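You operate a simulated robot arm through the tools that you are given. There is no shell and no other tool. Be economical: measure what you need, move in short steps, check, and stop when the job is done.

The job below is to be done with a simulated robot arm. You get a single attempt, and the scene is never put back.

JOB
Dry the long painted block at the fan, then lay it on the felt.
Fine: free the vice, block on the drying rack, fan off at the end.

It is judged by the outcome, as a careful person would: the job done as asked, and still so three seconds after it is handed in. It fails if anything else is knocked over, pushed out of place, dropped, spilled or broken.

ROBOT AND FRAMES
A 6-joint arm with a two-finger parallel gripper, fixed in place. Base frame: the origin is at the foot of the arm, x ahead of it, y to its left, z up; the work surface is at about z = 740. Readings come in mm, rad, newtons and seconds.
With the tool pointing down near the work surface it reaches from about 260 to 680 mm from the base axis. Its first joint turns from -1.152 to 1.152 rad. Payload 2.9 kg.
The TCP is the grasp point between the finger pads, 30 mm short of the fingertips. In the tool frame z runs along the fingers and y along their closing line. Largest opening 110 mm; finger width 20, thickness 10; the body of the gripper, 48 by 112 mm, starts 55 mm behind the TCP.
Orientation is told as [roll, pitch, yaw] about the base's x, y, z axes, in that order, counted from this pose: with the fingers straight down and closing along the base's y, the tool's x points along the base's -x, its y along +y and its z along -z.

CONTROLS
- The arm moves only by the tool drive_tool. Its argument "steps" is a list of rows, each an object (a shift or turn left out is 0, a gripper value left out holds the last) with "translation": the shift along the tool's x, y, z in units of 25 mm (1.0 is 25 mm), a list of three; "dr": the turn, a rotation vector about the tool's x, y, z in units of 5 degrees (1.0 is 5 degrees), a list of three; "gripper": the gripper command, from -1 (shut) to 1 (fully open), values between in proportion. In form: [{"translation": [x, y, z], "dr": [rx, ry, rz], "gripper": gripper}, ...]. A call has 1 to 12 rows; each row shifts and turns the commanded pose from where the row before left it, along the tool's axes as they then stand. A call with a number of a shift or a turn outside -1 to 1 is refused whole. Rows are played at 5 a second. More than 50 mm and 0.15 rad between two rows, or a gripper value outside its range, and nothing of the call is played. Where a pose cannot be reached the arm comes as near as it can. A force on the tool above 40 N (or 10 N above the force at the start of the call, whichever is more), or a blocked arm, ends the call early, and 0.2 s more pass. Each finger travels about 108 mm/s and halts on what it meets, pressing with about 36 N; the grip force reading is that of the motor and also rises with nothing between the fingers. The clock runs only during rows and for 0.2 s after the last one: add rows that do not move to give the fingers time. It gives the time, the measured TCP pose, the force on the tool (base axes), the opening and the grip force at its end, in the units of the frame above (readings bear some noise).
- Cameras (640 x 400 px; columns grow to the right, rows downward): "scene" is fixed at [83.6, 448.7, 1374.3]; the picture's right is [-0.70, -0.71, 0.00], its down [-0.47, 0.46, -0.76] and it looks along [0.54, -0.53, -0.65] (base axes); focal length 313 px, centre (320, 200). "wrist" rides on the gripper at [72, 17, -103] in the tool frame; the picture's right is [-0.23, 0.97, 0.00], its down [-0.76, -0.18, -0.62] and it looks along [-0.61, -0.14, 0.78] (tool axes); focal length 222 px, centre (320, 200). There is no depth. A picture from a camera that has moved, and an enlarged one, comes with that camera's place and axes in the base frame and with its lens. The place of the scene camera against the robot may be out by one fixed shift of up to 12 mm in any direction.
- capture(camera): a new picture of that camera. It takes no simulated time.
- close_up(camera, box): a new picture of the part [left, top, right, bottom] of that camera's present view, enlarged. It takes no simulated time.
- job_done(): hands the job in; it is judged then, once.

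Work in short steps. Places have to be worked out from the pictures, the camera data and where the tool is seen: move nearer, look again, correct. Check each grasp and each placing, and mend what went wrong. You have 120 turns and 68 pictures in all, those below and enlarged ones among them. Open the gripper and draw the arm clear of the work before you hand the job in, unless the task says otherwise; then end with one line.

The tools are called as name(argument=value, ...) on one line, values as JSON. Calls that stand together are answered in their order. drive_tool: Moves the arm, as the interface text tells. Its arguments: {"type":"object","properties":{"steps":{"type":"array","items":{"type":"object","properties":{"translation":{"type":"array","items":{"type":"number"}},"dr":{"type":"array","items":{"type":"number"}},"gripper":{"type":"number"}}}}},"required":["steps"]} The other tools are called the same way: capture (camera) takes a picture; close_up (camera, box) takes an enlarged picture of a part of a camera's view; job_done () hands the job in.

At the start:

```text
time_s: 0.0
ee_pos: [389.3, 59.0, 1118.0]
tcp_rot: [0.001, 0.0, 0.001]
contact_force: [-0.2, -0.5, 0.1]
width: 109.9
grasp_force: 0.0
```

scene: 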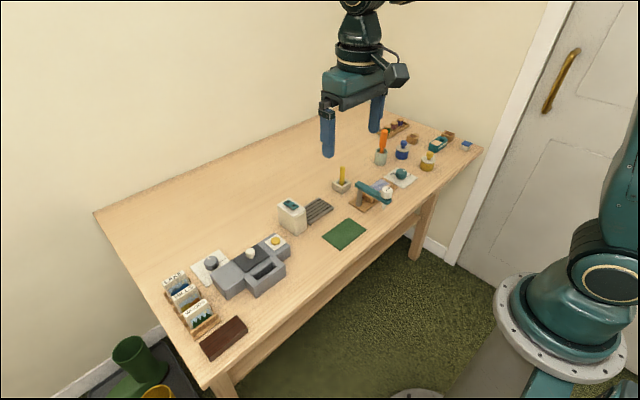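
wrist: 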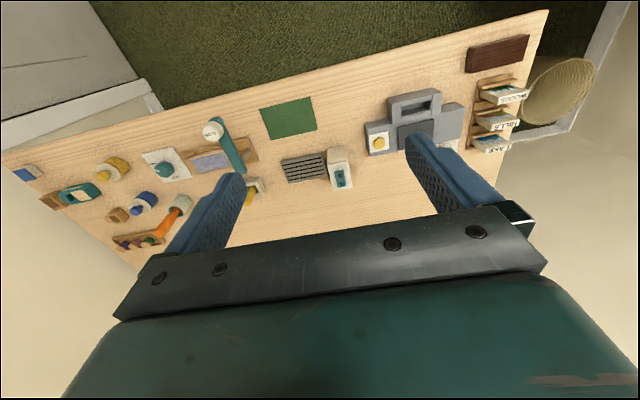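

I'll look closer at the table's items before moving anything.

close_up(camera="scene", box=[260, 110, 490, 254])

close_up(camera="scene", box=[150, 190, 380, 334])

close_up(camera="wrist", box=[0, 80, 280, 255])

close_up(camera="wrist", box=[250, 40, 530, 215])

```text
2.78 times, centred on (375, 182) of scene
camera zoom: at [83.6, 448.7, 1374.3], right [-0.7, -0.71, 0.0], down [-0.47, 0.46, -0.76], along [0.54, -0.53, -0.65], focal length 869 px, centre (167, 250)
```

zoom: 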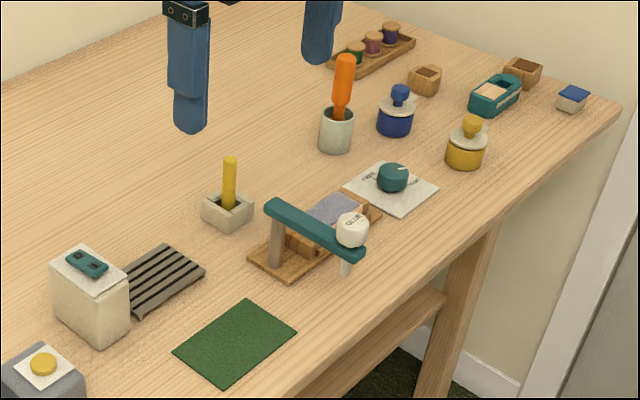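

```text
2.78 times, centred on (265, 262) of scene
camera zoom: at [83.6, 448.7, 1374.3], right [-0.7, -0.71, 0.0], down [-0.47, 0.46, -0.76], along [0.54, -0.53, -0.65], focal length 869 px, centre (473, 28)
```

zoom: 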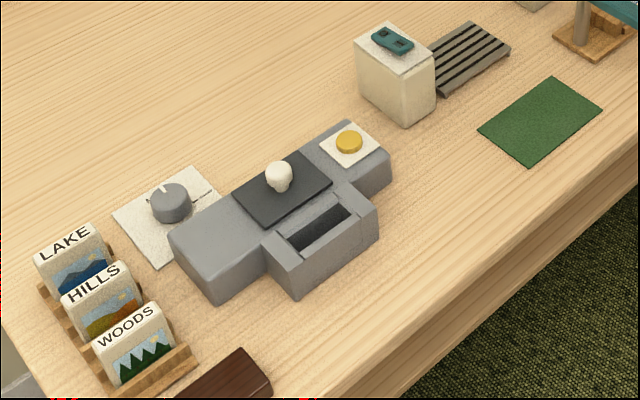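

```text
2.29 times, centred on (140, 168) of wrist
camera zoom: at [317.0, 75.9, 1221.7], right [0.23, 0.97, 0.0], down [0.76, -0.18, 0.62], along [0.61, -0.14, -0.78], focal length 508 px, centre (731, 274)
```

zoom: 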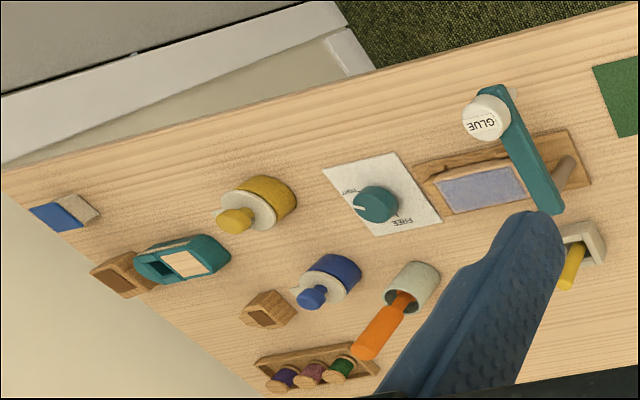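

```text
2.29 times, centred on (390, 128) of wrist
camera zoom: at [317.0, 75.9, 1221.7], right [0.23, 0.97, 0.0], down [0.76, -0.18, 0.62], along [0.61, -0.14, -0.78], focal length 508 px, centre (160, 366)
```

zoom: 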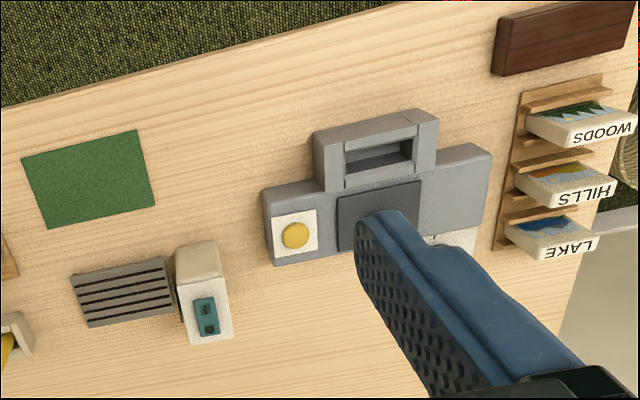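

The vice (lavender-topped piece) seems near (507,-226), its FREE/TIGHT knob near (499,-347), the fan near (598,59), the rack near (576,-23) and the felt near (458,-25). I'll move high to look closer at the vice.

drive_tool(steps=[{"translation": [0.24, -1, 0.47]}, {"translation": [0.24, -1, 0.47]}, {"translation": [0.24, -1, 0.47]}, {"translation": [0.24, -1, 0.47]}, {"translation": [0.24, -1, 0.47]}, {"translation": [0.24, -1, 0.47]}, {"translation": [0.24, -1, 0.47]}, {"translation": [0.24, -1, 0.47]}, {"translation": [0.24, -1, 0.47]}, {"translation": [0.24, -1, 0.47]}, {}])

capture(camera="wrist")

close_up(camera="scene", box=[325, 150, 437, 220])

```text
time_s: 2.4
ee_pos: [328.0, -189.4, 1002.7]
tcp_rot: [0.0, 0.001, 0.001]
contact_force: [0.7, -0.5, 1.5]
width: 110.0
grasp_force: 0.0
```

```text
61 pictures are left
camera wrist: at [256.0, -173.2, 1105.4], right [0.23, 0.97, 0.0], down [0.76, -0.18, 0.62], along [0.61, -0.14, -0.78], focal length 222 px, centre (320, 200)
```

wrist: 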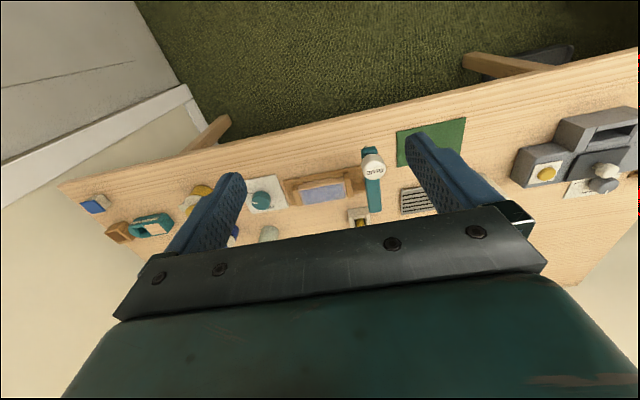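

```text
5.71 times, centred on (381, 185) of scene
camera zoom: at [83.6, 448.7, 1374.3], right [-0.7, -0.71, 0.0], down [-0.47, 0.46, -0.76], along [0.54, -0.53, -0.65], focal length 1788 px, centre (-29, 286)
```

zoom: 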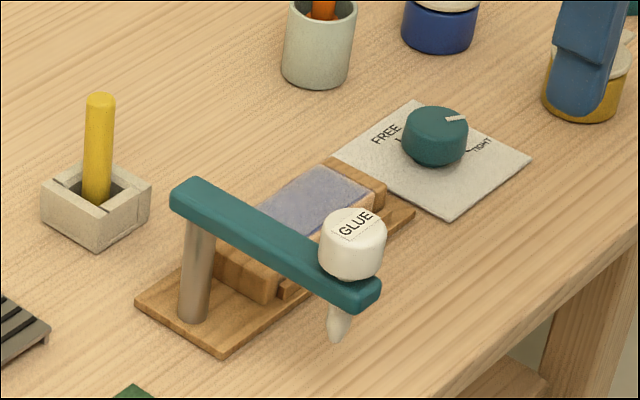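

The vice is in view; I'll enlarge the wrist view of it and the far corner objects.

close_up(camera="wrist", box=[240, 140, 400, 240])

close_up(camera="wrist", box=[60, 150, 220, 250])

close_up(camera="scene", box=[400, 110, 496, 170])

```text
4.00 times, centred on (320, 190) of wrist
camera zoom: at [256.0, -173.2, 1105.4], right [0.23, 0.97, 0.0], down [0.76, -0.18, 0.62], along [0.61, -0.14, -0.78], focal length 888 px, centre (320, 240)
```

zoom: 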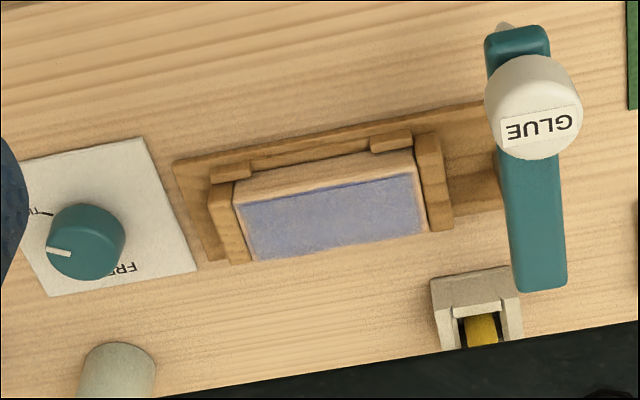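

```text
4.00 times, centred on (140, 200) of wrist
camera zoom: at [256.0, -173.2, 1105.4], right [0.23, 0.97, 0.0], down [0.76, -0.18, 0.62], along [0.61, -0.14, -0.78], focal length 888 px, centre (1040, 200)
```

zoom: 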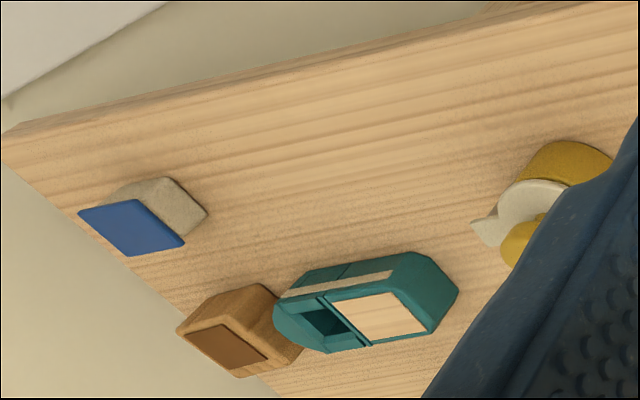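

```text
6.67 times, centred on (448, 140) of scene
camera zoom: at [83.6, 448.7, 1374.3], right [-0.7, -0.71, 0.0], down [-0.47, 0.46, -0.76], along [0.54, -0.53, -0.65], focal length 2086 px, centre (-533, 600)
```

zoom: 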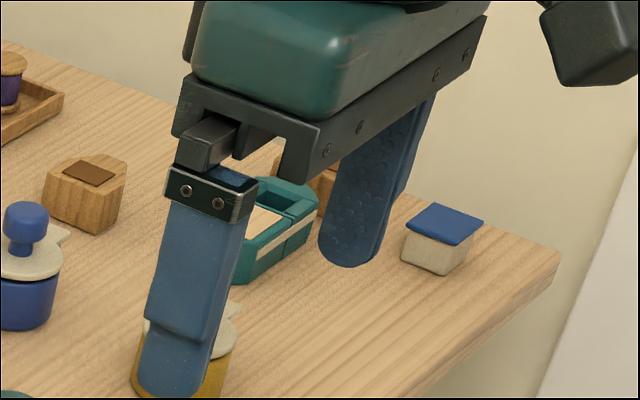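

The lavender-painted long block sits in the vice, about 83×33 mm along base y. The knob seems set to TIGHT, so I'll move closer to read its scale.

drive_tool(steps=[{"translation": [-0.69, -0.834, 0.589]}, {"translation": [-0.69, -0.834, 0.589]}, {"translation": [-0.69, -0.834, 0.589]}, {"translation": [-0.69, -0.834, 0.589]}, {"translation": [-0.69, -0.834, 0.589]}, {"translation": [-0.69, -0.834, 0.589]}, {"translation": [-0.69, -0.834, 0.589]}, {}])

capture(camera="wrist")

close_up(camera="wrist", box=[240, 100, 400, 200])

```text
time_s: 4.2
ee_pos: [449.9, -336.2, 897.7]
tcp_rot: [0.0, 0.001, 0.001]
contact_force: [0.0, 0.1, -0.3]
width: 109.9
grasp_force: 0.0
```

```text
56 pictures are left
camera wrist: at [377.5, -320.0, 1000.3], right [0.23, 0.97, 0.0], down [0.76, -0.18, 0.62], along [0.61, -0.14, -0.78], focal length 222 px, centre (320, 200)
```

wrist: 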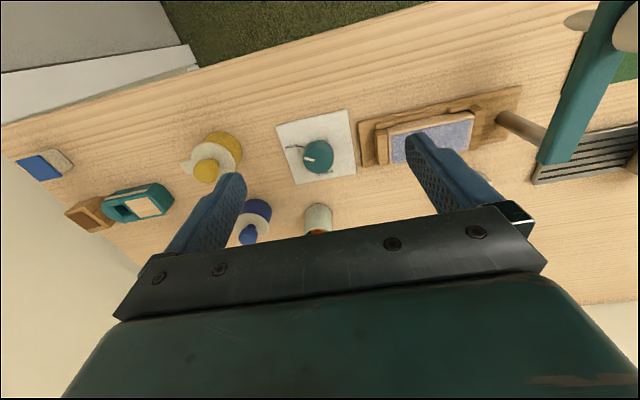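

```text
4.00 times, centred on (320, 150) of wrist
camera zoom: at [377.5, -320.0, 1000.3], right [0.23, 0.97, 0.0], down [0.76, -0.18, 0.62], along [0.61, -0.14, -0.78], focal length 888 px, centre (320, 400)
```

zoom: 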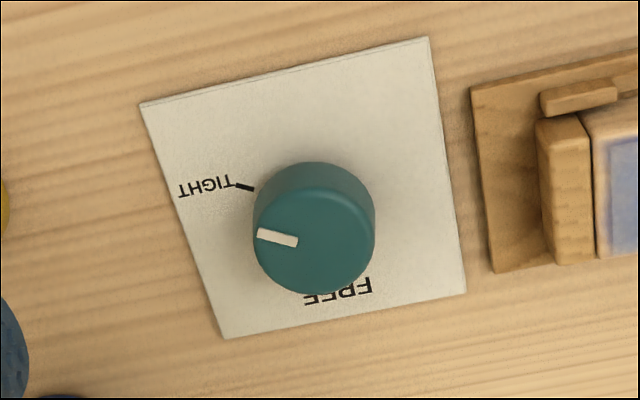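

Plate centre comes to about (502,-349.6), with the knob there, marker at TIGHT (about -115° from +x) and FREE at +x. I'll go above the knob and pre-turn the wrist by -57° so one grip can turn it +115°.

drive_tool(steps=[{"translation": [-0.69, -0.18, 0.76]}, {"translation": [-0.69, -0.18, 0.76]}, {"translation": [-0.68, -0.17, 0.78]}, {}])

drive_tool(steps=[{"dr": [0, 0, 1]}, {"dr": [0, 0, 1]}, {"dr": [0, 0, 1]}, {"dr": [0, 0, 1]}, {"dr": [0, 0, 1]}, {"dr": [0, 0, 1]}, {"dr": [0, 0, 1]}, {"dr": [0, 0, 1]}, {"dr": [0, 0, 1]}, {"dr": [0, 0, 1]}, {"dr": [0, 0, 1]}, {"dr": [0, 0, 0.5]}])

capture(camera="wrist")

close_up(camera="scene", box=[340, 110, 484, 200])

```text
time_s: 5.2
ee_pos: [500.7, -349.2, 840.0]
tcp_rot: [0.0, 0.001, 0.001]
contact_force: [0.0, -0.8, 0.5]
width: 110.1
grasp_force: 0.0
```

```text
time_s: 7.8
ee_pos: [501.8, -349.3, 838.8]
tcp_rot: [0.0, 0.002, -1.005]
contact_force: [0.2, -0.2, -0.8]
width: 109.8
grasp_force: 0.1
```

```text
54 pictures are left
camera wrist: at [476.6, -279.5, 943.3], right [0.94, 0.33, 0.0], down [0.26, -0.74, 0.62], along [0.21, -0.59, -0.78], focal length 222 px, centre (320, 200)
```

wrist: 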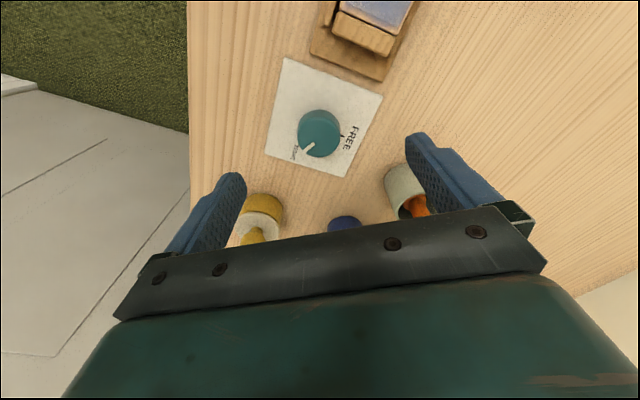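

```text
4.44 times, centred on (412, 155) of scene
camera zoom: at [83.6, 448.7, 1374.3], right [-0.7, -0.71, 0.0], down [-0.47, 0.46, -0.76], along [0.54, -0.53, -0.65], focal length 1391 px, centre (-89, 400)
```

zoom: 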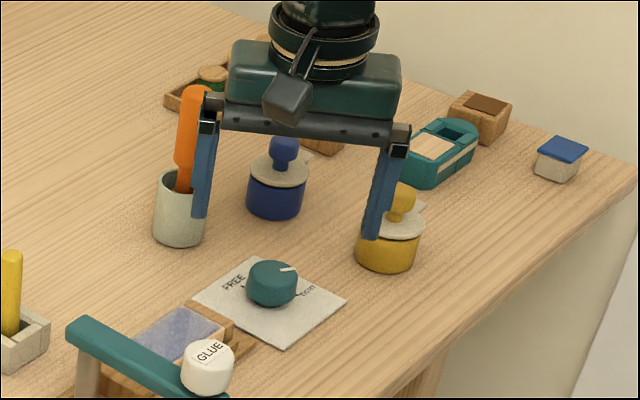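

Clearances look good and the second view puts the knob at about (500,-347). I'll narrow the opening, lower to TCP z≈778 and grip the knob.

drive_tool(steps=[{"gripper": 0.3}, {"translation": [0, 0, 0.8]}, {"translation": [0, 0, 0.8]}, {"translation": [0, 0, 0.8]}, {}])

drive_tool(steps=[{"gripper": -0.2}, {"gripper": -0.4}, {"gripper": -0.6}, {"gripper": -0.6}])

```text
time_s: 9.0
ee_pos: [500.6, -347.7, 779.9]
tcp_rot: [-0.001, 0.0, -1.003]
contact_force: [-0.7, -0.5, -0.3]
width: 71.4
grasp_force: 0.0
```

```text
time_s: 10.0
ee_pos: [500.2, -349.2, 779.0]
tcp_rot: [-0.003, 0.0, -1.005]
contact_force: [-8.3, -6.3, 0.6]
width: 37.0
grasp_force: 45.0
```

Gripped at 37 mm. I'll turn the knob by +60° first and check.

drive_tool(steps=[{"translation": [0, -0.04, 0]}, {"dr": [0, 0, -1]}, {"dr": [0, 0, -1]}, {"dr": [0, 0, -1]}, {"dr": [0, 0, -1]}, {"dr": [0, 0, -1]}, {"dr": [0, 0, -1]}, {"dr": [0, 0, -1]}, {"dr": [0, 0, -1]}, {"dr": [0, 0, -1]}, {"dr": [0, 0, -1]}, {"dr": [0, 0, -1]}])

close_up(camera="wrist", box=[240, 50, 400, 150])

```text
time_s: 12.6
ee_pos: [499.2, -350.3, 779.9]
tcp_rot: [0.003, 0.004, -0.042]
contact_force: [-12.6, -1.3, -11.9]
width: 37.2
grasp_force: 44.2
```

```text
4.00 times, centred on (320, 100) of wrist
camera zoom: at [428.5, -330.6, 882.7], right [0.27, 0.96, 0.0], down [0.76, -0.21, 0.62], along [0.6, -0.17, -0.78], focal length 888 px, centre (320, 600)
```

zoom: 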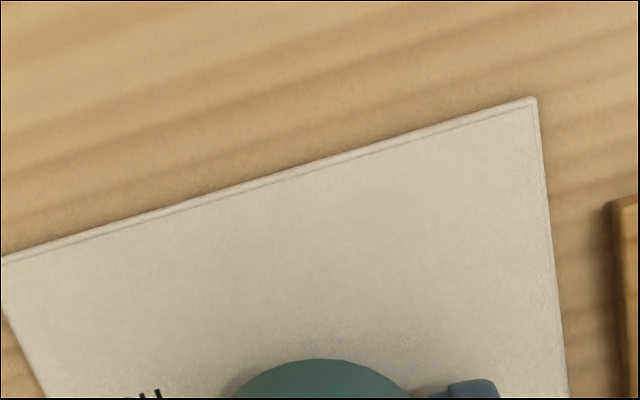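

Turning goes smoothly without large forces. I'll turn the remaining 60° and look.

drive_tool(steps=[{"dr": [0, 0, -1]}, {"dr": [0, 0, -1]}, {"dr": [0, 0, -1]}, {"dr": [0, 0, -1]}, {"dr": [0, 0, -1]}, {"dr": [0, 0, -1]}, {"dr": [0, 0, -1]}, {"dr": [0, 0, -1]}, {"dr": [0, 0, -1]}, {"dr": [0, 0, -1]}, {"dr": [0, 0, -1]}, {"dr": [0, 0, -1]}])

capture(camera="wrist")

close_up(camera="scene", box=[340, 140, 452, 210])

```text
time_s: 15.2
ee_pos: [498.9, -350.0, 778.5]
tcp_rot: [0.0, 0.0, 1.004]
contact_force: [-10.0, -9.4, -19.9]
width: 37.3
grasp_force: 45.1
```

```text
51 pictures are left
camera wrist: at [447.0, -402.9, 882.6], right [-0.7, 0.71, 0.0], down [0.56, 0.55, 0.62], along [0.44, 0.44, -0.78], focal length 222 px, centre (320, 200)
```

wrist: 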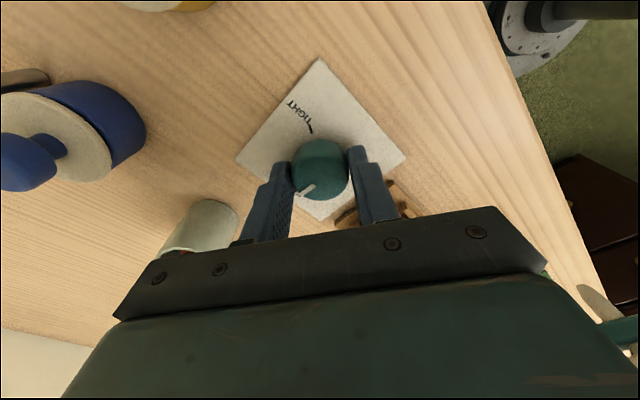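

```text
5.71 times, centred on (396, 175) of scene
camera zoom: at [83.7, 448.2, 1374.5], right [-0.7, -0.71, 0.0], down [-0.47, 0.46, -0.76], along [0.54, -0.53, -0.65], focal length 1788 px, centre (-114, 343)
```

zoom: 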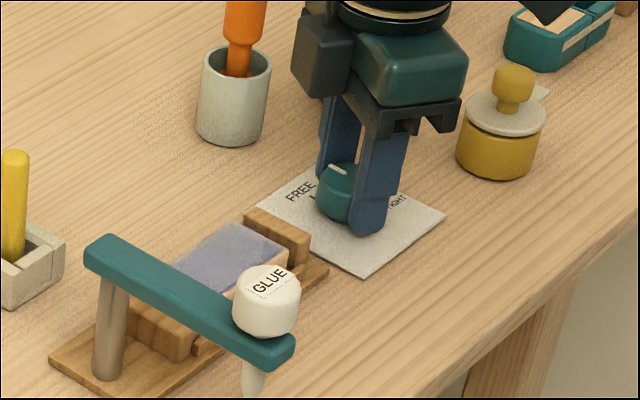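

The marker now points roughly toward FREE (+x); I'll zoom to verify the alignment.

close_up(camera="wrist", box=[256, 120, 384, 220])

```text
4.00 times, centred on (320, 170) of wrist
camera zoom: at [447.0, -402.9, 882.6], right [-0.7, 0.71, 0.0], down [0.56, 0.55, 0.62], along [0.44, 0.44, -0.78], focal length 888 px, centre (320, 320)
```

zoom: 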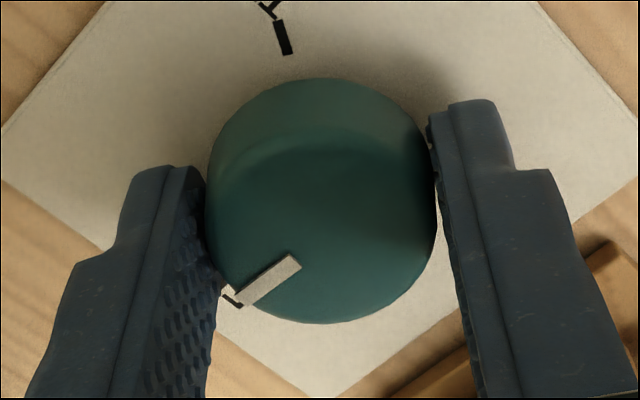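

Marker is about -2° from the FREE tick. I'll nudge 3° more, open, rise, and check.

drive_tool(steps=[{"dr": [0, 0, -0.6]}, {}, {"gripper": 0.2}, {"gripper": 0.3}, {"translation": [0, 0, -1]}, {"translation": [0, 0, -1]}, {"translation": [0, 0, -1]}, {}])

capture(camera="wrist")

close_up(camera="scene", box=[325, 140, 437, 210])

```text
time_s: 17.0
ee_pos: [499.5, -350.3, 855.4]
tcp_rot: [0.0, 0.001, 1.057]
contact_force: [0.2, 0.0, 0.6]
width: 71.8
grasp_force: 0.0
```

```text
48 pictures are left
camera wrist: at [450.2, -405.4, 958.7], right [-0.74, 0.68, 0.0], down [0.53, 0.58, 0.62], along [0.42, 0.46, -0.78], focal length 222 px, centre (320, 200)
```

wrist: 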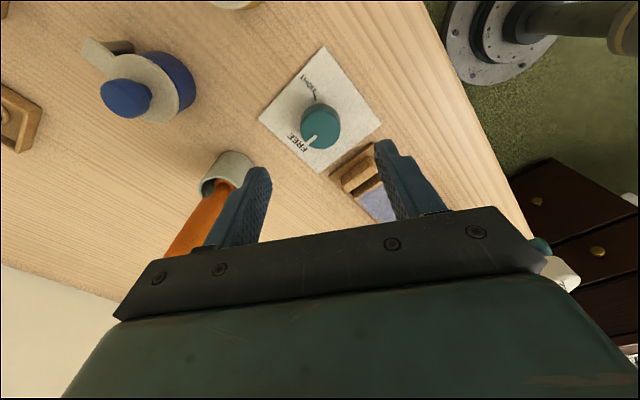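

```text
5.71 times, centred on (381, 175) of scene
camera zoom: at [83.6, 448.7, 1374.3], right [-0.7, -0.71, 0.0], down [-0.47, 0.46, -0.76], along [0.54, -0.53, -0.65], focal length 1788 px, centre (-29, 343)
```

zoom: 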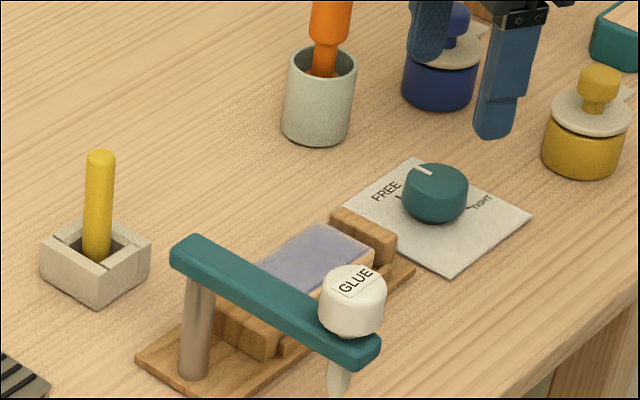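

The far jaw now shows a gap, so the vice is free. I'll finish the turn to yaw +90° (fingers closing along x) and move over the block centre at about (508,-224).

drive_tool(steps=[{"dr": [0, 0, -1]}, {"dr": [0, 0, -1]}, {"dr": [0, 0, -1]}, {"dr": [0, 0, -1]}, {"dr": [0, 0, -1]}, {"dr": [0, 0, -0.9]}, {"translation": [-1, -0.07, 0]}, {"translation": [-1, -0.07, 0]}, {"translation": [-1, -0.07, 0]}, {"translation": [-1, -0.07, 0]}, {"translation": [-1, -0.07, 0]}, {}])

capture(camera="wrist")

close_up(camera="wrist", box=[240, 100, 400, 200])

```text
time_s: 19.6
ee_pos: [511.6, -225.2, 853.7]
tcp_rot: [0.0, 0.0, 1.572]
contact_force: [-0.5, -0.3, 0.7]
width: 71.6
grasp_force: 0.0
```

```text
46 pictures are left
camera wrist: at [493.7, -297.8, 958.0], right [-0.97, 0.23, 0.0], down [0.18, 0.76, 0.62], along [0.14, 0.61, -0.78], focal length 222 px, centre (320, 200)
```

wrist: 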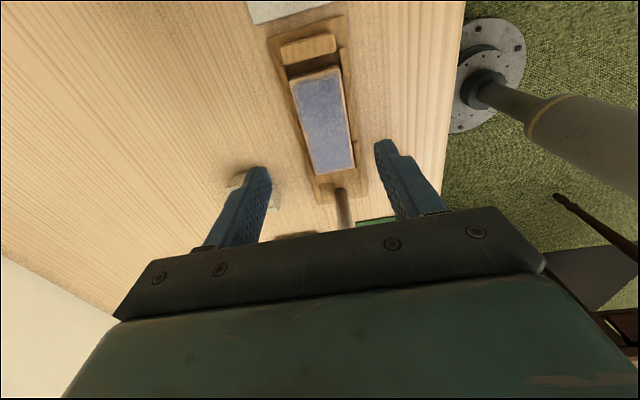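

```text
4.00 times, centred on (320, 150) of wrist
camera zoom: at [493.7, -297.8, 958.0], right [-0.97, 0.23, 0.0], down [0.18, 0.76, 0.62], along [0.14, 0.61, -0.78], focal length 888 px, centre (320, 400)
```

zoom: 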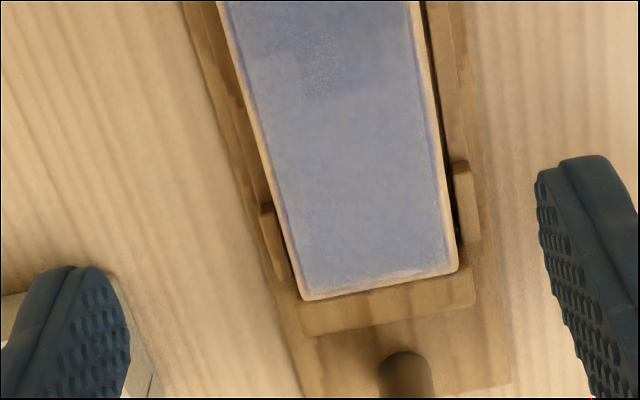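

The block's top is about 87×38 mm, centred at (504,-226) and aligned with y, and its mid-sides are clear of stops. I'll centre over it and lower to z≈783.

drive_tool(steps=[{"translation": [0, 0.29, 0]}, {"translation": [0, 0, 0.8]}, {"translation": [0, 0, 0.8]}, {"translation": [0, 0, 0.6]}, {"translation": [0, 0, 0.3]}, {"translation": [0, 0, 0.3]}, {}])

capture(camera="wrist")

close_up(camera="scene", box=[325, 140, 437, 210])

```text
time_s: 21.2
ee_pos: [500.3, -225.9, 784.9]
tcp_rot: [-0.001, 0.001, 1.572]
contact_force: [-0.6, 0.2, -0.4]
width: 71.5
grasp_force: 0.1
```

```text
44 pictures are left
camera wrist: at [484.9, -297.8, 888.2], right [-0.97, 0.23, 0.0], down [0.18, 0.76, 0.62], along [0.14, 0.61, -0.78], focal length 222 px, centre (320, 200)
```

wrist: 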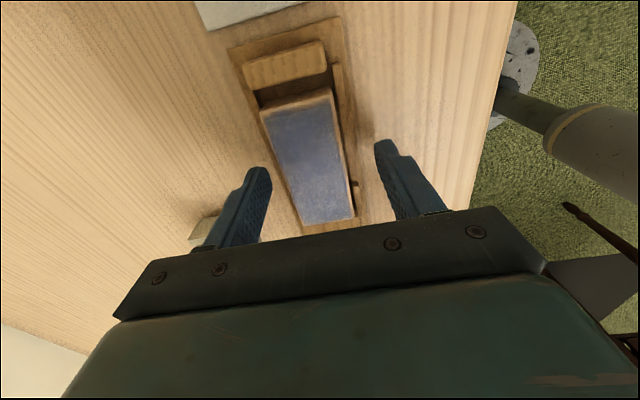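

```text
5.71 times, centred on (381, 175) of scene
camera zoom: at [83.6, 448.7, 1374.3], right [-0.7, -0.71, 0.0], down [-0.47, 0.46, -0.76], along [0.54, -0.53, -0.65], focal length 1788 px, centre (-29, 343)
```

zoom: 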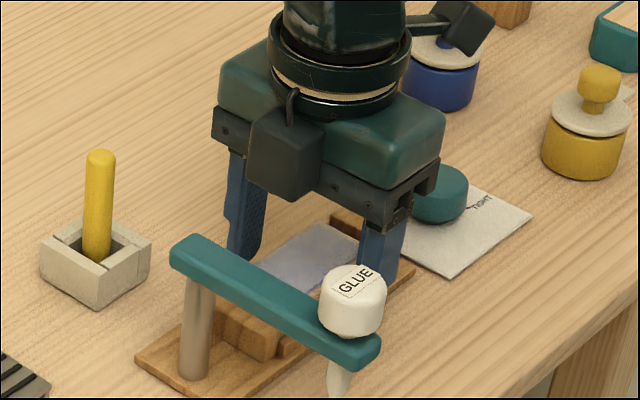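

The fingers straddle the block, about 3.5 mm off centre in x. I'll correct that, lower slightly and close gently.

drive_tool(steps=[{"translation": [0, -0.14, 0.1]}, {"gripper": 0.0}, {"gripper": -0.2}, {"gripper": -0.4}, {"gripper": -0.5}, {}])

```text
time_s: 22.6
ee_pos: [505.0, -224.7, 781.4]
tcp_rot: [0.001, -0.001, 1.571]
contact_force: [-0.8, -0.3, 0.5]
width: 38.6
grasp_force: 36.3
```

Gripped at 38.6 mm, matching the block's width, with no side force. I'll lift straight up in small steps.

drive_tool(steps=[{"translation": [0, 0, -0.3]}, {"translation": [0, 0, -0.4]}, {"translation": [0, 0, -0.8]}, {"translation": [0, 0, -1]}, {"translation": [0, 0, -1]}, {"translation": [0, 0, -1]}, {"translation": [0, 0, -1]}, {}])

capture(camera="wrist")

capture(camera="scene")

```text
time_s: 24.4
ee_pos: [505.4, -224.1, 919.0]
tcp_rot: [0.001, -0.001, 1.571]
contact_force: [0.5, -0.2, 0.5]
width: 27.3
grasp_force: 0.1
```

```text
42 pictures are left
camera wrist: at [488.7, -297.2, 1022.5], right [-0.97, 0.23, 0.0], down [0.18, 0.76, 0.62], along [0.14, 0.61, -0.78], focal length 222 px, centre (320, 200)
```

wrist: 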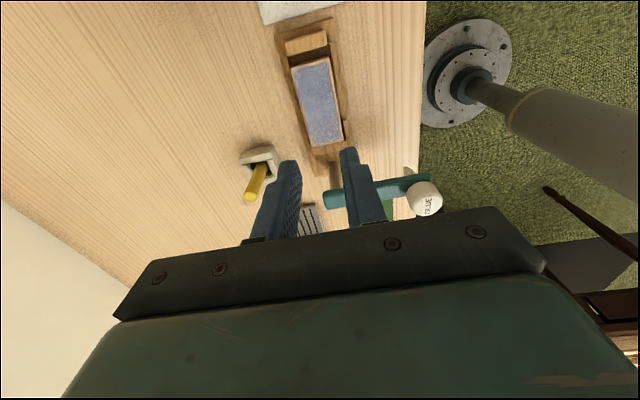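

```text
41 pictures are left
```

scene: 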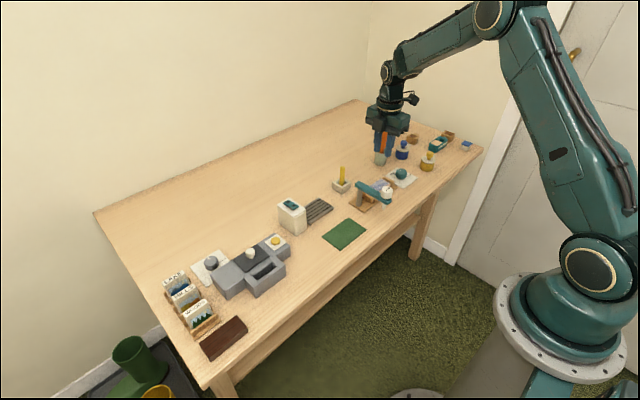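

The block slipped out of the fingers and is still in the vice. I'll zoom in to see why.

close_up(camera="wrist", box=[256, 0, 384, 80])

close_up(camera="wrist", box=[256, 80, 384, 160])

close_up(camera="scene", box=[340, 160, 420, 210])

```text
5.00 times, centred on (320, 40) of wrist
camera zoom: at [488.7, -297.2, 1022.5], right [-0.97, 0.23, 0.0], down [0.18, 0.76, 0.62], along [0.14, 0.61, -0.78], focal length 1111 px, centre (320, 1000)
```

zoom: 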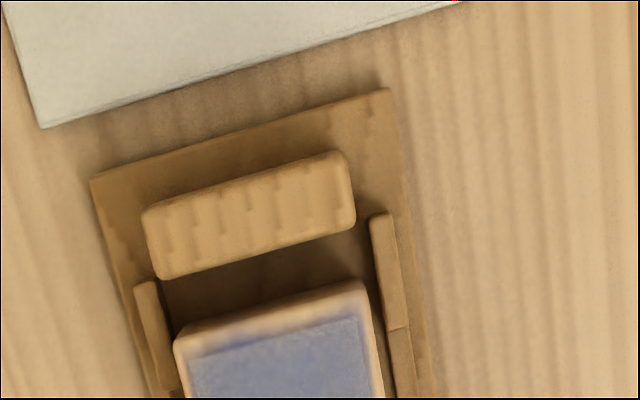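

```text
5.00 times, centred on (320, 120) of wrist
camera zoom: at [488.7, -297.2, 1022.5], right [-0.97, 0.23, 0.0], down [0.18, 0.76, 0.62], along [0.14, 0.61, -0.78], focal length 1111 px, centre (320, 600)
```

zoom: 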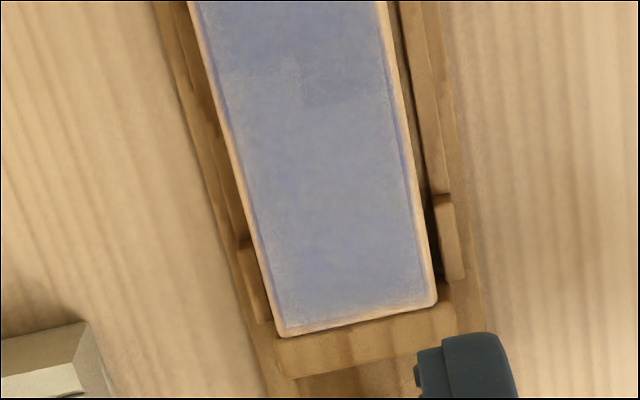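

```text
8.00 times, centred on (380, 185) of scene
camera zoom: at [83.6, 448.7, 1374.3], right [-0.7, -0.71, 0.0], down [-0.47, 0.46, -0.76], along [0.54, -0.53, -0.65], focal length 2503 px, centre (-160, 320)
```

zoom: 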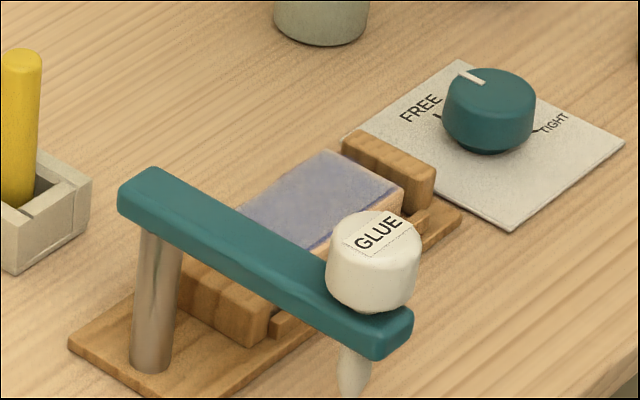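

The block sits in a cradle with low side rails, and its top is only at z≈764, so the grip was shallow. I'll come down again with a narrower opening and creep lower until just touching.

drive_tool(steps=[{"gripper": 0.0}, {"translation": [0, 0, 1]}, {"translation": [0, 0, 1]}, {"translation": [0, 0, 1]}, {"translation": [0, 0, 1]}, {"translation": [0, 0, 1]}, {"translation": [0, 0, 0.4]}, {}])

drive_tool(steps=[{"translation": [0, 0, 0.1], "gripper": -0.1}, {"translation": [0, 0, 0.08]}, {"translation": [0, 0, 0.08]}, {}])

```text
time_s: 26.2
ee_pos: [505.2, -226.4, 782.9]
tcp_rot: [-0.001, 0.0, 1.57]
contact_force: [0.2, 0.5, -0.8]
width: 55.0
grasp_force: 0.1
```

```text
time_s: 27.2
ee_pos: [506.6, -225.3, 779.8]
tcp_rot: [0.0, 0.001, 1.571]
contact_force: [-7.9, 0.1, 18.8]
width: 49.5
grasp_force: 0.0
```

Contact at TCP z≈779.5, so the rail tops are near 750. I'll back off about 2 mm, close fully, and lift slowly.

drive_tool(steps=[{"translation": [0, 0, -0.1]}, {"gripper": -0.5}, {"gripper": -1}, {"gripper": -1}, {"gripper": -1}, {}])

drive_tool(steps=[{"translation": [0, 0, -0.1]}, {"translation": [0, 0, -0.1]}, {"translation": [0, 0, -0.1]}, {"translation": [0, 0, -0.1]}, {}])

```text
time_s: 28.6
ee_pos: [505.7, -224.8, 781.8]
tcp_rot: [0.0, 0.001, 1.572]
contact_force: [0.9, -1.0, 0.1]
width: 38.9
grasp_force: 36.4
```

```text
time_s: 29.8
ee_pos: [505.4, -225.3, 790.6]
tcp_rot: [-0.001, 0.0, 1.57]
contact_force: [0.5, 0.8, 0.5]
width: 38.6
grasp_force: 36.2
```

Width holds at 38.6 after a 9 mm rise; I'll check whether the block is coming along.

capture(camera="wrist")

close_up(camera="scene", box=[340, 160, 420, 210])

```text
37 pictures are left
camera wrist: at [488.9, -298.0, 894.5], right [-0.97, 0.23, 0.0], down [0.18, 0.76, 0.62], along [0.14, 0.61, -0.78], focal length 222 px, centre (320, 200)
```

wrist: 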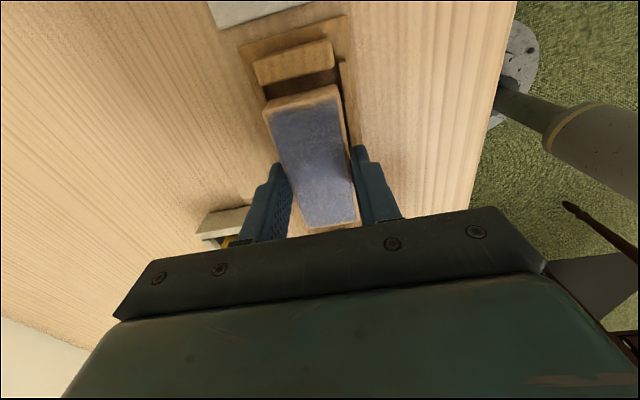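

```text
8.00 times, centred on (380, 185) of scene
camera zoom: at [83.6, 448.7, 1374.3], right [-0.7, -0.71, 0.0], down [-0.47, 0.46, -0.76], along [0.54, -0.53, -0.65], focal length 2503 px, centre (-160, 320)
```

zoom: 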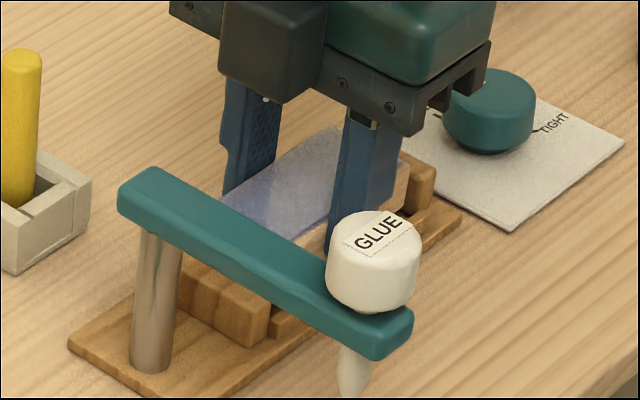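

The block is now rising with the fingers. I'll keep lifting gently.

drive_tool(steps=[{"translation": [0, 0, -0.2]}, {"translation": [0, 0, -0.3]}, {"translation": [0, 0, -0.4]}, {"translation": [0, 0, -0.5]}, {"translation": [0, 0, -0.6]}, {"translation": [0, 0, -0.6]}, {"translation": [0, 0, -0.6]}, {"translation": [0, 0, -0.6]}, {"translation": [0, 0, -0.6]}, {"translation": [0, 0, -0.6]}, {"translation": [0, 0, -0.6]}, {"translation": [0, 0, -0.3]}])

capture(camera="wrist")

close_up(camera="scene", box=[325, 110, 437, 180])

```text
time_s: 32.4
ee_pos: [503.9, -225.7, 937.8]
tcp_rot: [0.001, -0.001, 1.57]
contact_force: [-0.2, 0.4, 0.0]
width: 39.0
grasp_force: 36.1
```

```text
35 pictures are left
camera wrist: at [488.1, -298.4, 1041.8], right [-0.97, 0.23, 0.0], down [0.18, 0.76, 0.62], along [0.14, 0.61, -0.78], focal length 222 px, centre (320, 200)
```

wrist: 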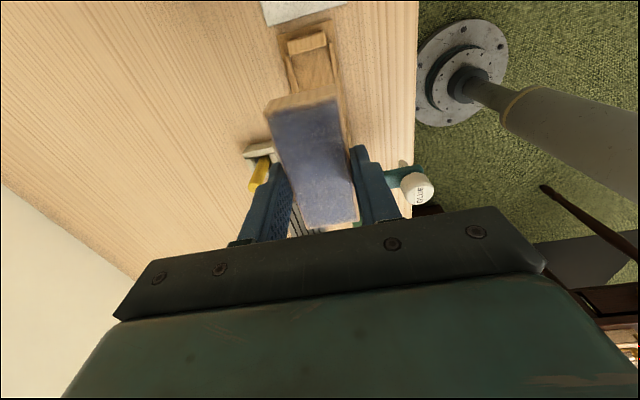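

```text
5.71 times, centred on (381, 145) of scene
camera zoom: at [83.6, 448.7, 1374.3], right [-0.7, -0.71, 0.0], down [-0.47, 0.46, -0.76], along [0.54, -0.53, -0.65], focal length 1788 px, centre (-29, 514)
```

zoom: 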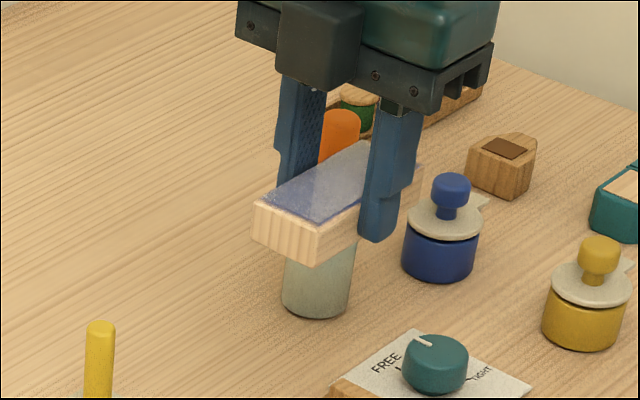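

The block is held level and clear of the vice. The rack is about x 547–613, y −73…25, long axis along y, so its centre is (580,−24). I'll carry the block there at this height, above the glue arm.

drive_tool(steps=[{"translation": [-0.4, -0.15, 0]}, {"translation": [-0.8, -0.3, 0]}, {"translation": [-0.8, -0.3, 0]}, {"translation": [-0.8, -0.3, 0]}, {"translation": [-0.8, -0.3, 0]}, {"translation": [-0.8, -0.3, 0]}, {"translation": [-0.8, -0.3, 0]}, {"translation": [-0.8, -0.3, 0]}, {"translation": [-0.8, -0.3, 0]}, {"translation": [-0.8, -0.3, 0]}, {"translation": [-0.47, -0.19, 0]}, {}])

capture(camera="wrist")

close_up(camera="scene", box=[260, 130, 388, 230])

```text
time_s: 35.0
ee_pos: [581.1, -25.0, 935.8]
tcp_rot: [0.0, 0.001, 1.57]
contact_force: [-0.3, -0.7, -1.2]
width: 38.7
grasp_force: 35.4
```

```text
33 pictures are left
camera wrist: at [565.0, -96.1, 1039.9], right [-0.97, 0.23, 0.0], down [0.18, 0.76, 0.62], along [0.14, 0.61, -0.78], focal length 222 px, centre (320, 200)
```

wrist: 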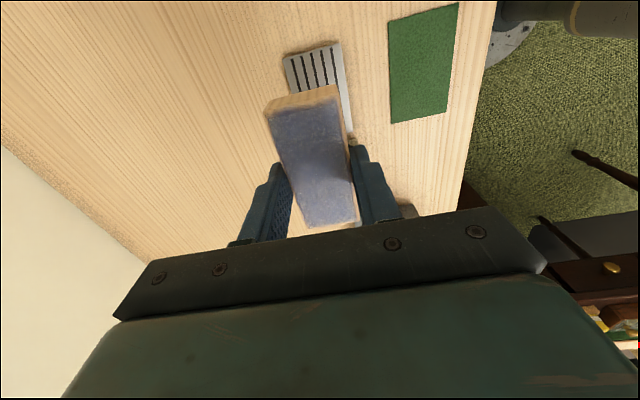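

```text
4.00 times, centred on (324, 180) of scene
camera zoom: at [83.6, 448.7, 1374.3], right [-0.7, -0.71, 0.0], down [-0.47, 0.46, -0.76], along [0.54, -0.53, -0.65], focal length 1252 px, centre (304, 280)
```

zoom: 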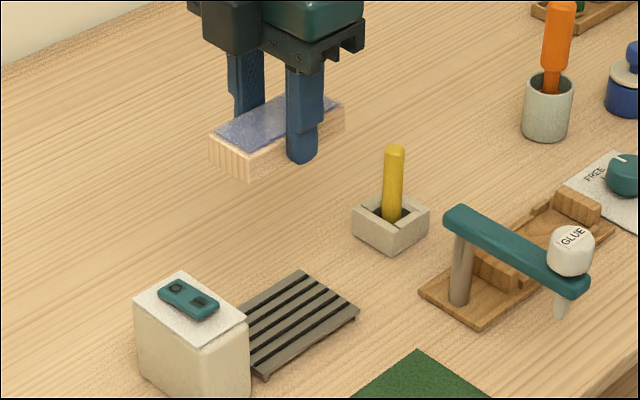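

Rack centre re-measured as (578,−25), just below the block. I'll descend to about z 805 and look.

drive_tool(steps=[{"translation": [0, 0.1, 0.6]}, {"translation": [0, 0, 0.8]}, {"translation": [0, 0, 0.8]}, {"translation": [0, 0, 0.8]}, {"translation": [0, 0, 0.8]}, {"translation": [0, 0, 0.8]}, {"translation": [0, 0, 0.6]}, {}])

close_up(camera="scene", box=[260, 160, 372, 240])

capture(camera="wrist")

```text
time_s: 36.8
ee_pos: [578.7, -22.6, 807.8]
tcp_rot: [-0.001, -0.001, 1.571]
contact_force: [-0.4, -0.9, 0.0]
width: 38.6
grasp_force: 36.4
```

```text
5.00 times, centred on (316, 200) of scene
camera zoom: at [83.6, 448.7, 1374.3], right [-0.7, -0.71, 0.0], down [-0.47, 0.46, -0.76], along [0.54, -0.53, -0.65], focal length 1565 px, centre (340, 200)
```

zoom: 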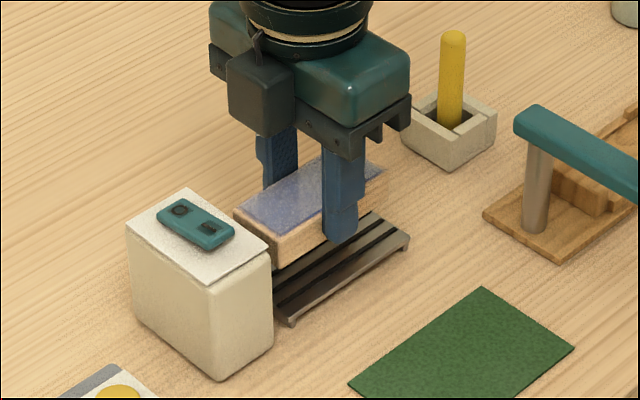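

```text
30 pictures are left
camera wrist: at [562.6, -95.7, 911.4], right [-0.97, 0.23, 0.0], down [0.18, 0.76, 0.62], along [0.14, 0.61, -0.78], focal length 222 px, centre (320, 200)
```

wrist: 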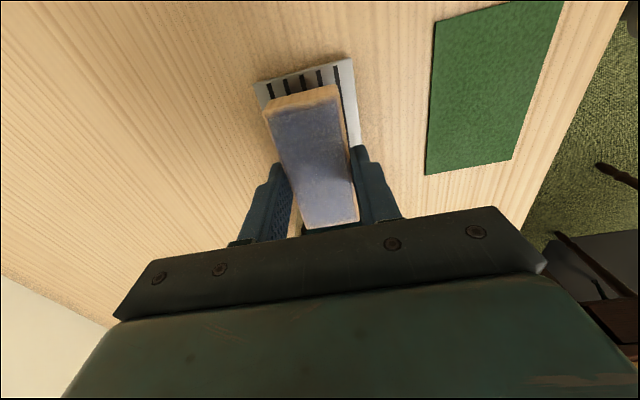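

The block is aligned above the rack. I'll shift 3 mm away from the fan and creep down until touching.

drive_tool(steps=[{"translation": [0.13, 0, 0.15]}, {"translation": [0, 0, 0.15]}, {"translation": [0, 0, 0.1]}, {"translation": [0, 0, 0.1]}, {}])

drive_tool(steps=[{"translation": [0, 0, 0.08]}, {"translation": [0, 0, 0.08]}, {}])

```text
time_s: 38.0
ee_pos: [580.1, -26.4, 796.2]
tcp_rot: [0.0, 0.001, 1.572]
contact_force: [1.3, -0.1, -0.4]
width: 38.5
grasp_force: 36.3
```

```text
time_s: 38.8
ee_pos: [577.9, -26.5, 792.0]
tcp_rot: [0.0, -0.001, 1.571]
contact_force: [0.7, -0.6, 0.4]
width: 38.8
grasp_force: 35.8
```

No contact yet at 792; I'll keep creeping down.

drive_tool(steps=[{"translation": [0, 0, 0.08]}, {"translation": [0, 0, 0.08]}, {}])

close_up(camera="scene", box=[284, 180, 348, 220])

```text
time_s: 39.6
ee_pos: [579.5, -27.1, 788.7]
tcp_rot: [0.0, -0.001, 1.571]
contact_force: [-0.3, -0.3, -0.8]
width: 38.7
grasp_force: 35.8
```

```text
10.00 times, centred on (316, 200) of scene
camera zoom: at [83.6, 448.7, 1374.3], right [-0.7, -0.71, 0.0], down [-0.47, 0.46, -0.76], along [0.54, -0.53, -0.65], focal length 3129 px, centre (360, 200)
```

zoom: 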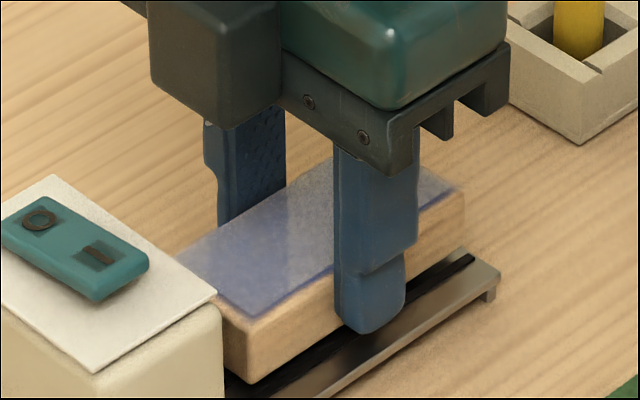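

Near contact. I'll creep a few more millimetres, watching the force.

drive_tool(steps=[{"translation": [0, 0, 0.08]}, {"translation": [0, 0, 0.08]}, {}])

drive_tool(steps=[{"translation": [0, 0, 0.06]}, {"translation": [0, 0, 0.06]}, {}])

```text
time_s: 40.4
ee_pos: [579.4, -26.9, 783.8]
tcp_rot: [0.001, 0.0, 1.572]
contact_force: [-3.1, -0.1, 6.8]
width: 38.8
grasp_force: 35.7
```

```text
time_s: 41.2
ee_pos: [579.7, -25.8, 783.5]
tcp_rot: [-0.003, 0.002, 1.571]
contact_force: [-11.9, -1.1, 35.2]
width: 38.6
grasp_force: 35.8
```

Contact at z≈784. I'll relieve the pressure, open moderately, rise and check.

drive_tool(steps=[{"translation": [0, 0, -0.1]}, {}, {"gripper": -0.2}, {"gripper": 0.0}, {}, {"translation": [0, 0, -0.3]}, {"translation": [0, 0, -0.7]}, {"translation": [0, 0, -1]}, {"translation": [0, 0, -1]}, {"translation": [0, 0, -1]}, {}])

capture(camera="wrist")

close_up(camera="scene", box=[260, 180, 356, 240])

```text
time_s: 43.6
ee_pos: [581.4, -26.2, 883.1]
tcp_rot: [0.001, 0.001, 1.57]
contact_force: [0.1, 0.0, 0.4]
width: 55.3
grasp_force: 0.0
```

```text
28 pictures are left
camera wrist: at [563.6, -98.4, 987.1], right [-0.97, 0.23, 0.0], down [0.18, 0.76, 0.62], along [0.14, 0.61, -0.78], focal length 222 px, centre (320, 200)
```

wrist: 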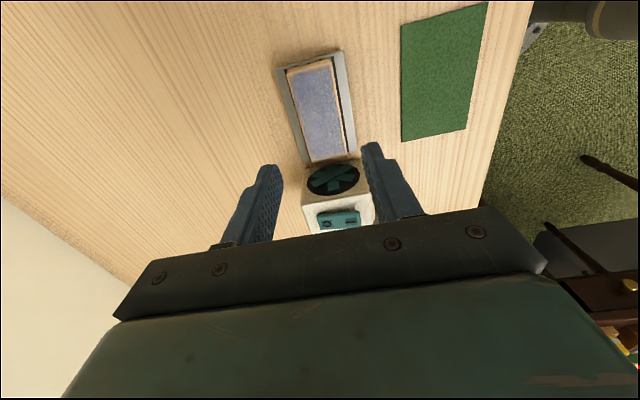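

```text
6.67 times, centred on (308, 210) of scene
camera zoom: at [83.6, 448.7, 1374.3], right [-0.7, -0.71, 0.0], down [-0.47, 0.46, -0.76], along [0.54, -0.53, -0.65], focal length 2086 px, centre (400, 133)
```

zoom: 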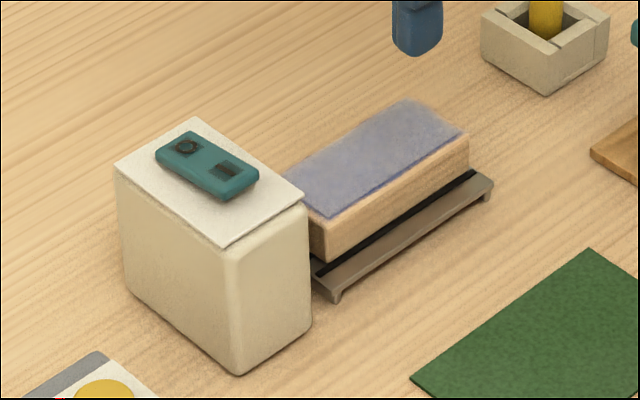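

The block rests flat on the rack facing the fan. Now I'll zoom on the fan's rocker switch (O/I).

close_up(camera="wrist", box=[296, 160, 392, 240])

close_up(camera="scene", box=[276, 195, 308, 215])

```text
5.00 times, centred on (344, 200) of wrist
camera zoom: at [563.6, -98.4, 987.1], right [-0.97, 0.23, 0.0], down [0.18, 0.76, 0.62], along [0.14, 0.61, -0.78], focal length 1111 px, centre (200, 200)
```

zoom: 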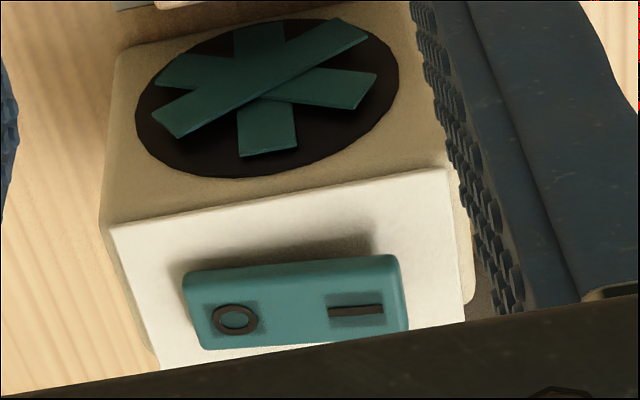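

```text
16.00 times, centred on (292, 205) of scene
camera zoom: at [83.6, 448.7, 1374.3], right [-0.7, -0.71, 0.0], down [-0.47, 0.46, -0.76], along [0.54, -0.53, -0.65], focal length 5007 px, centre (768, 120)
```

zoom: 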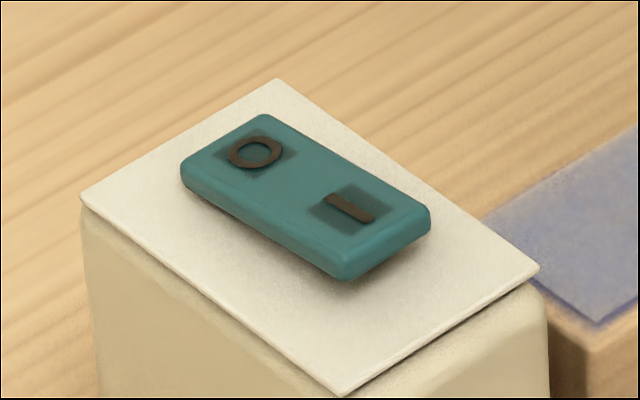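

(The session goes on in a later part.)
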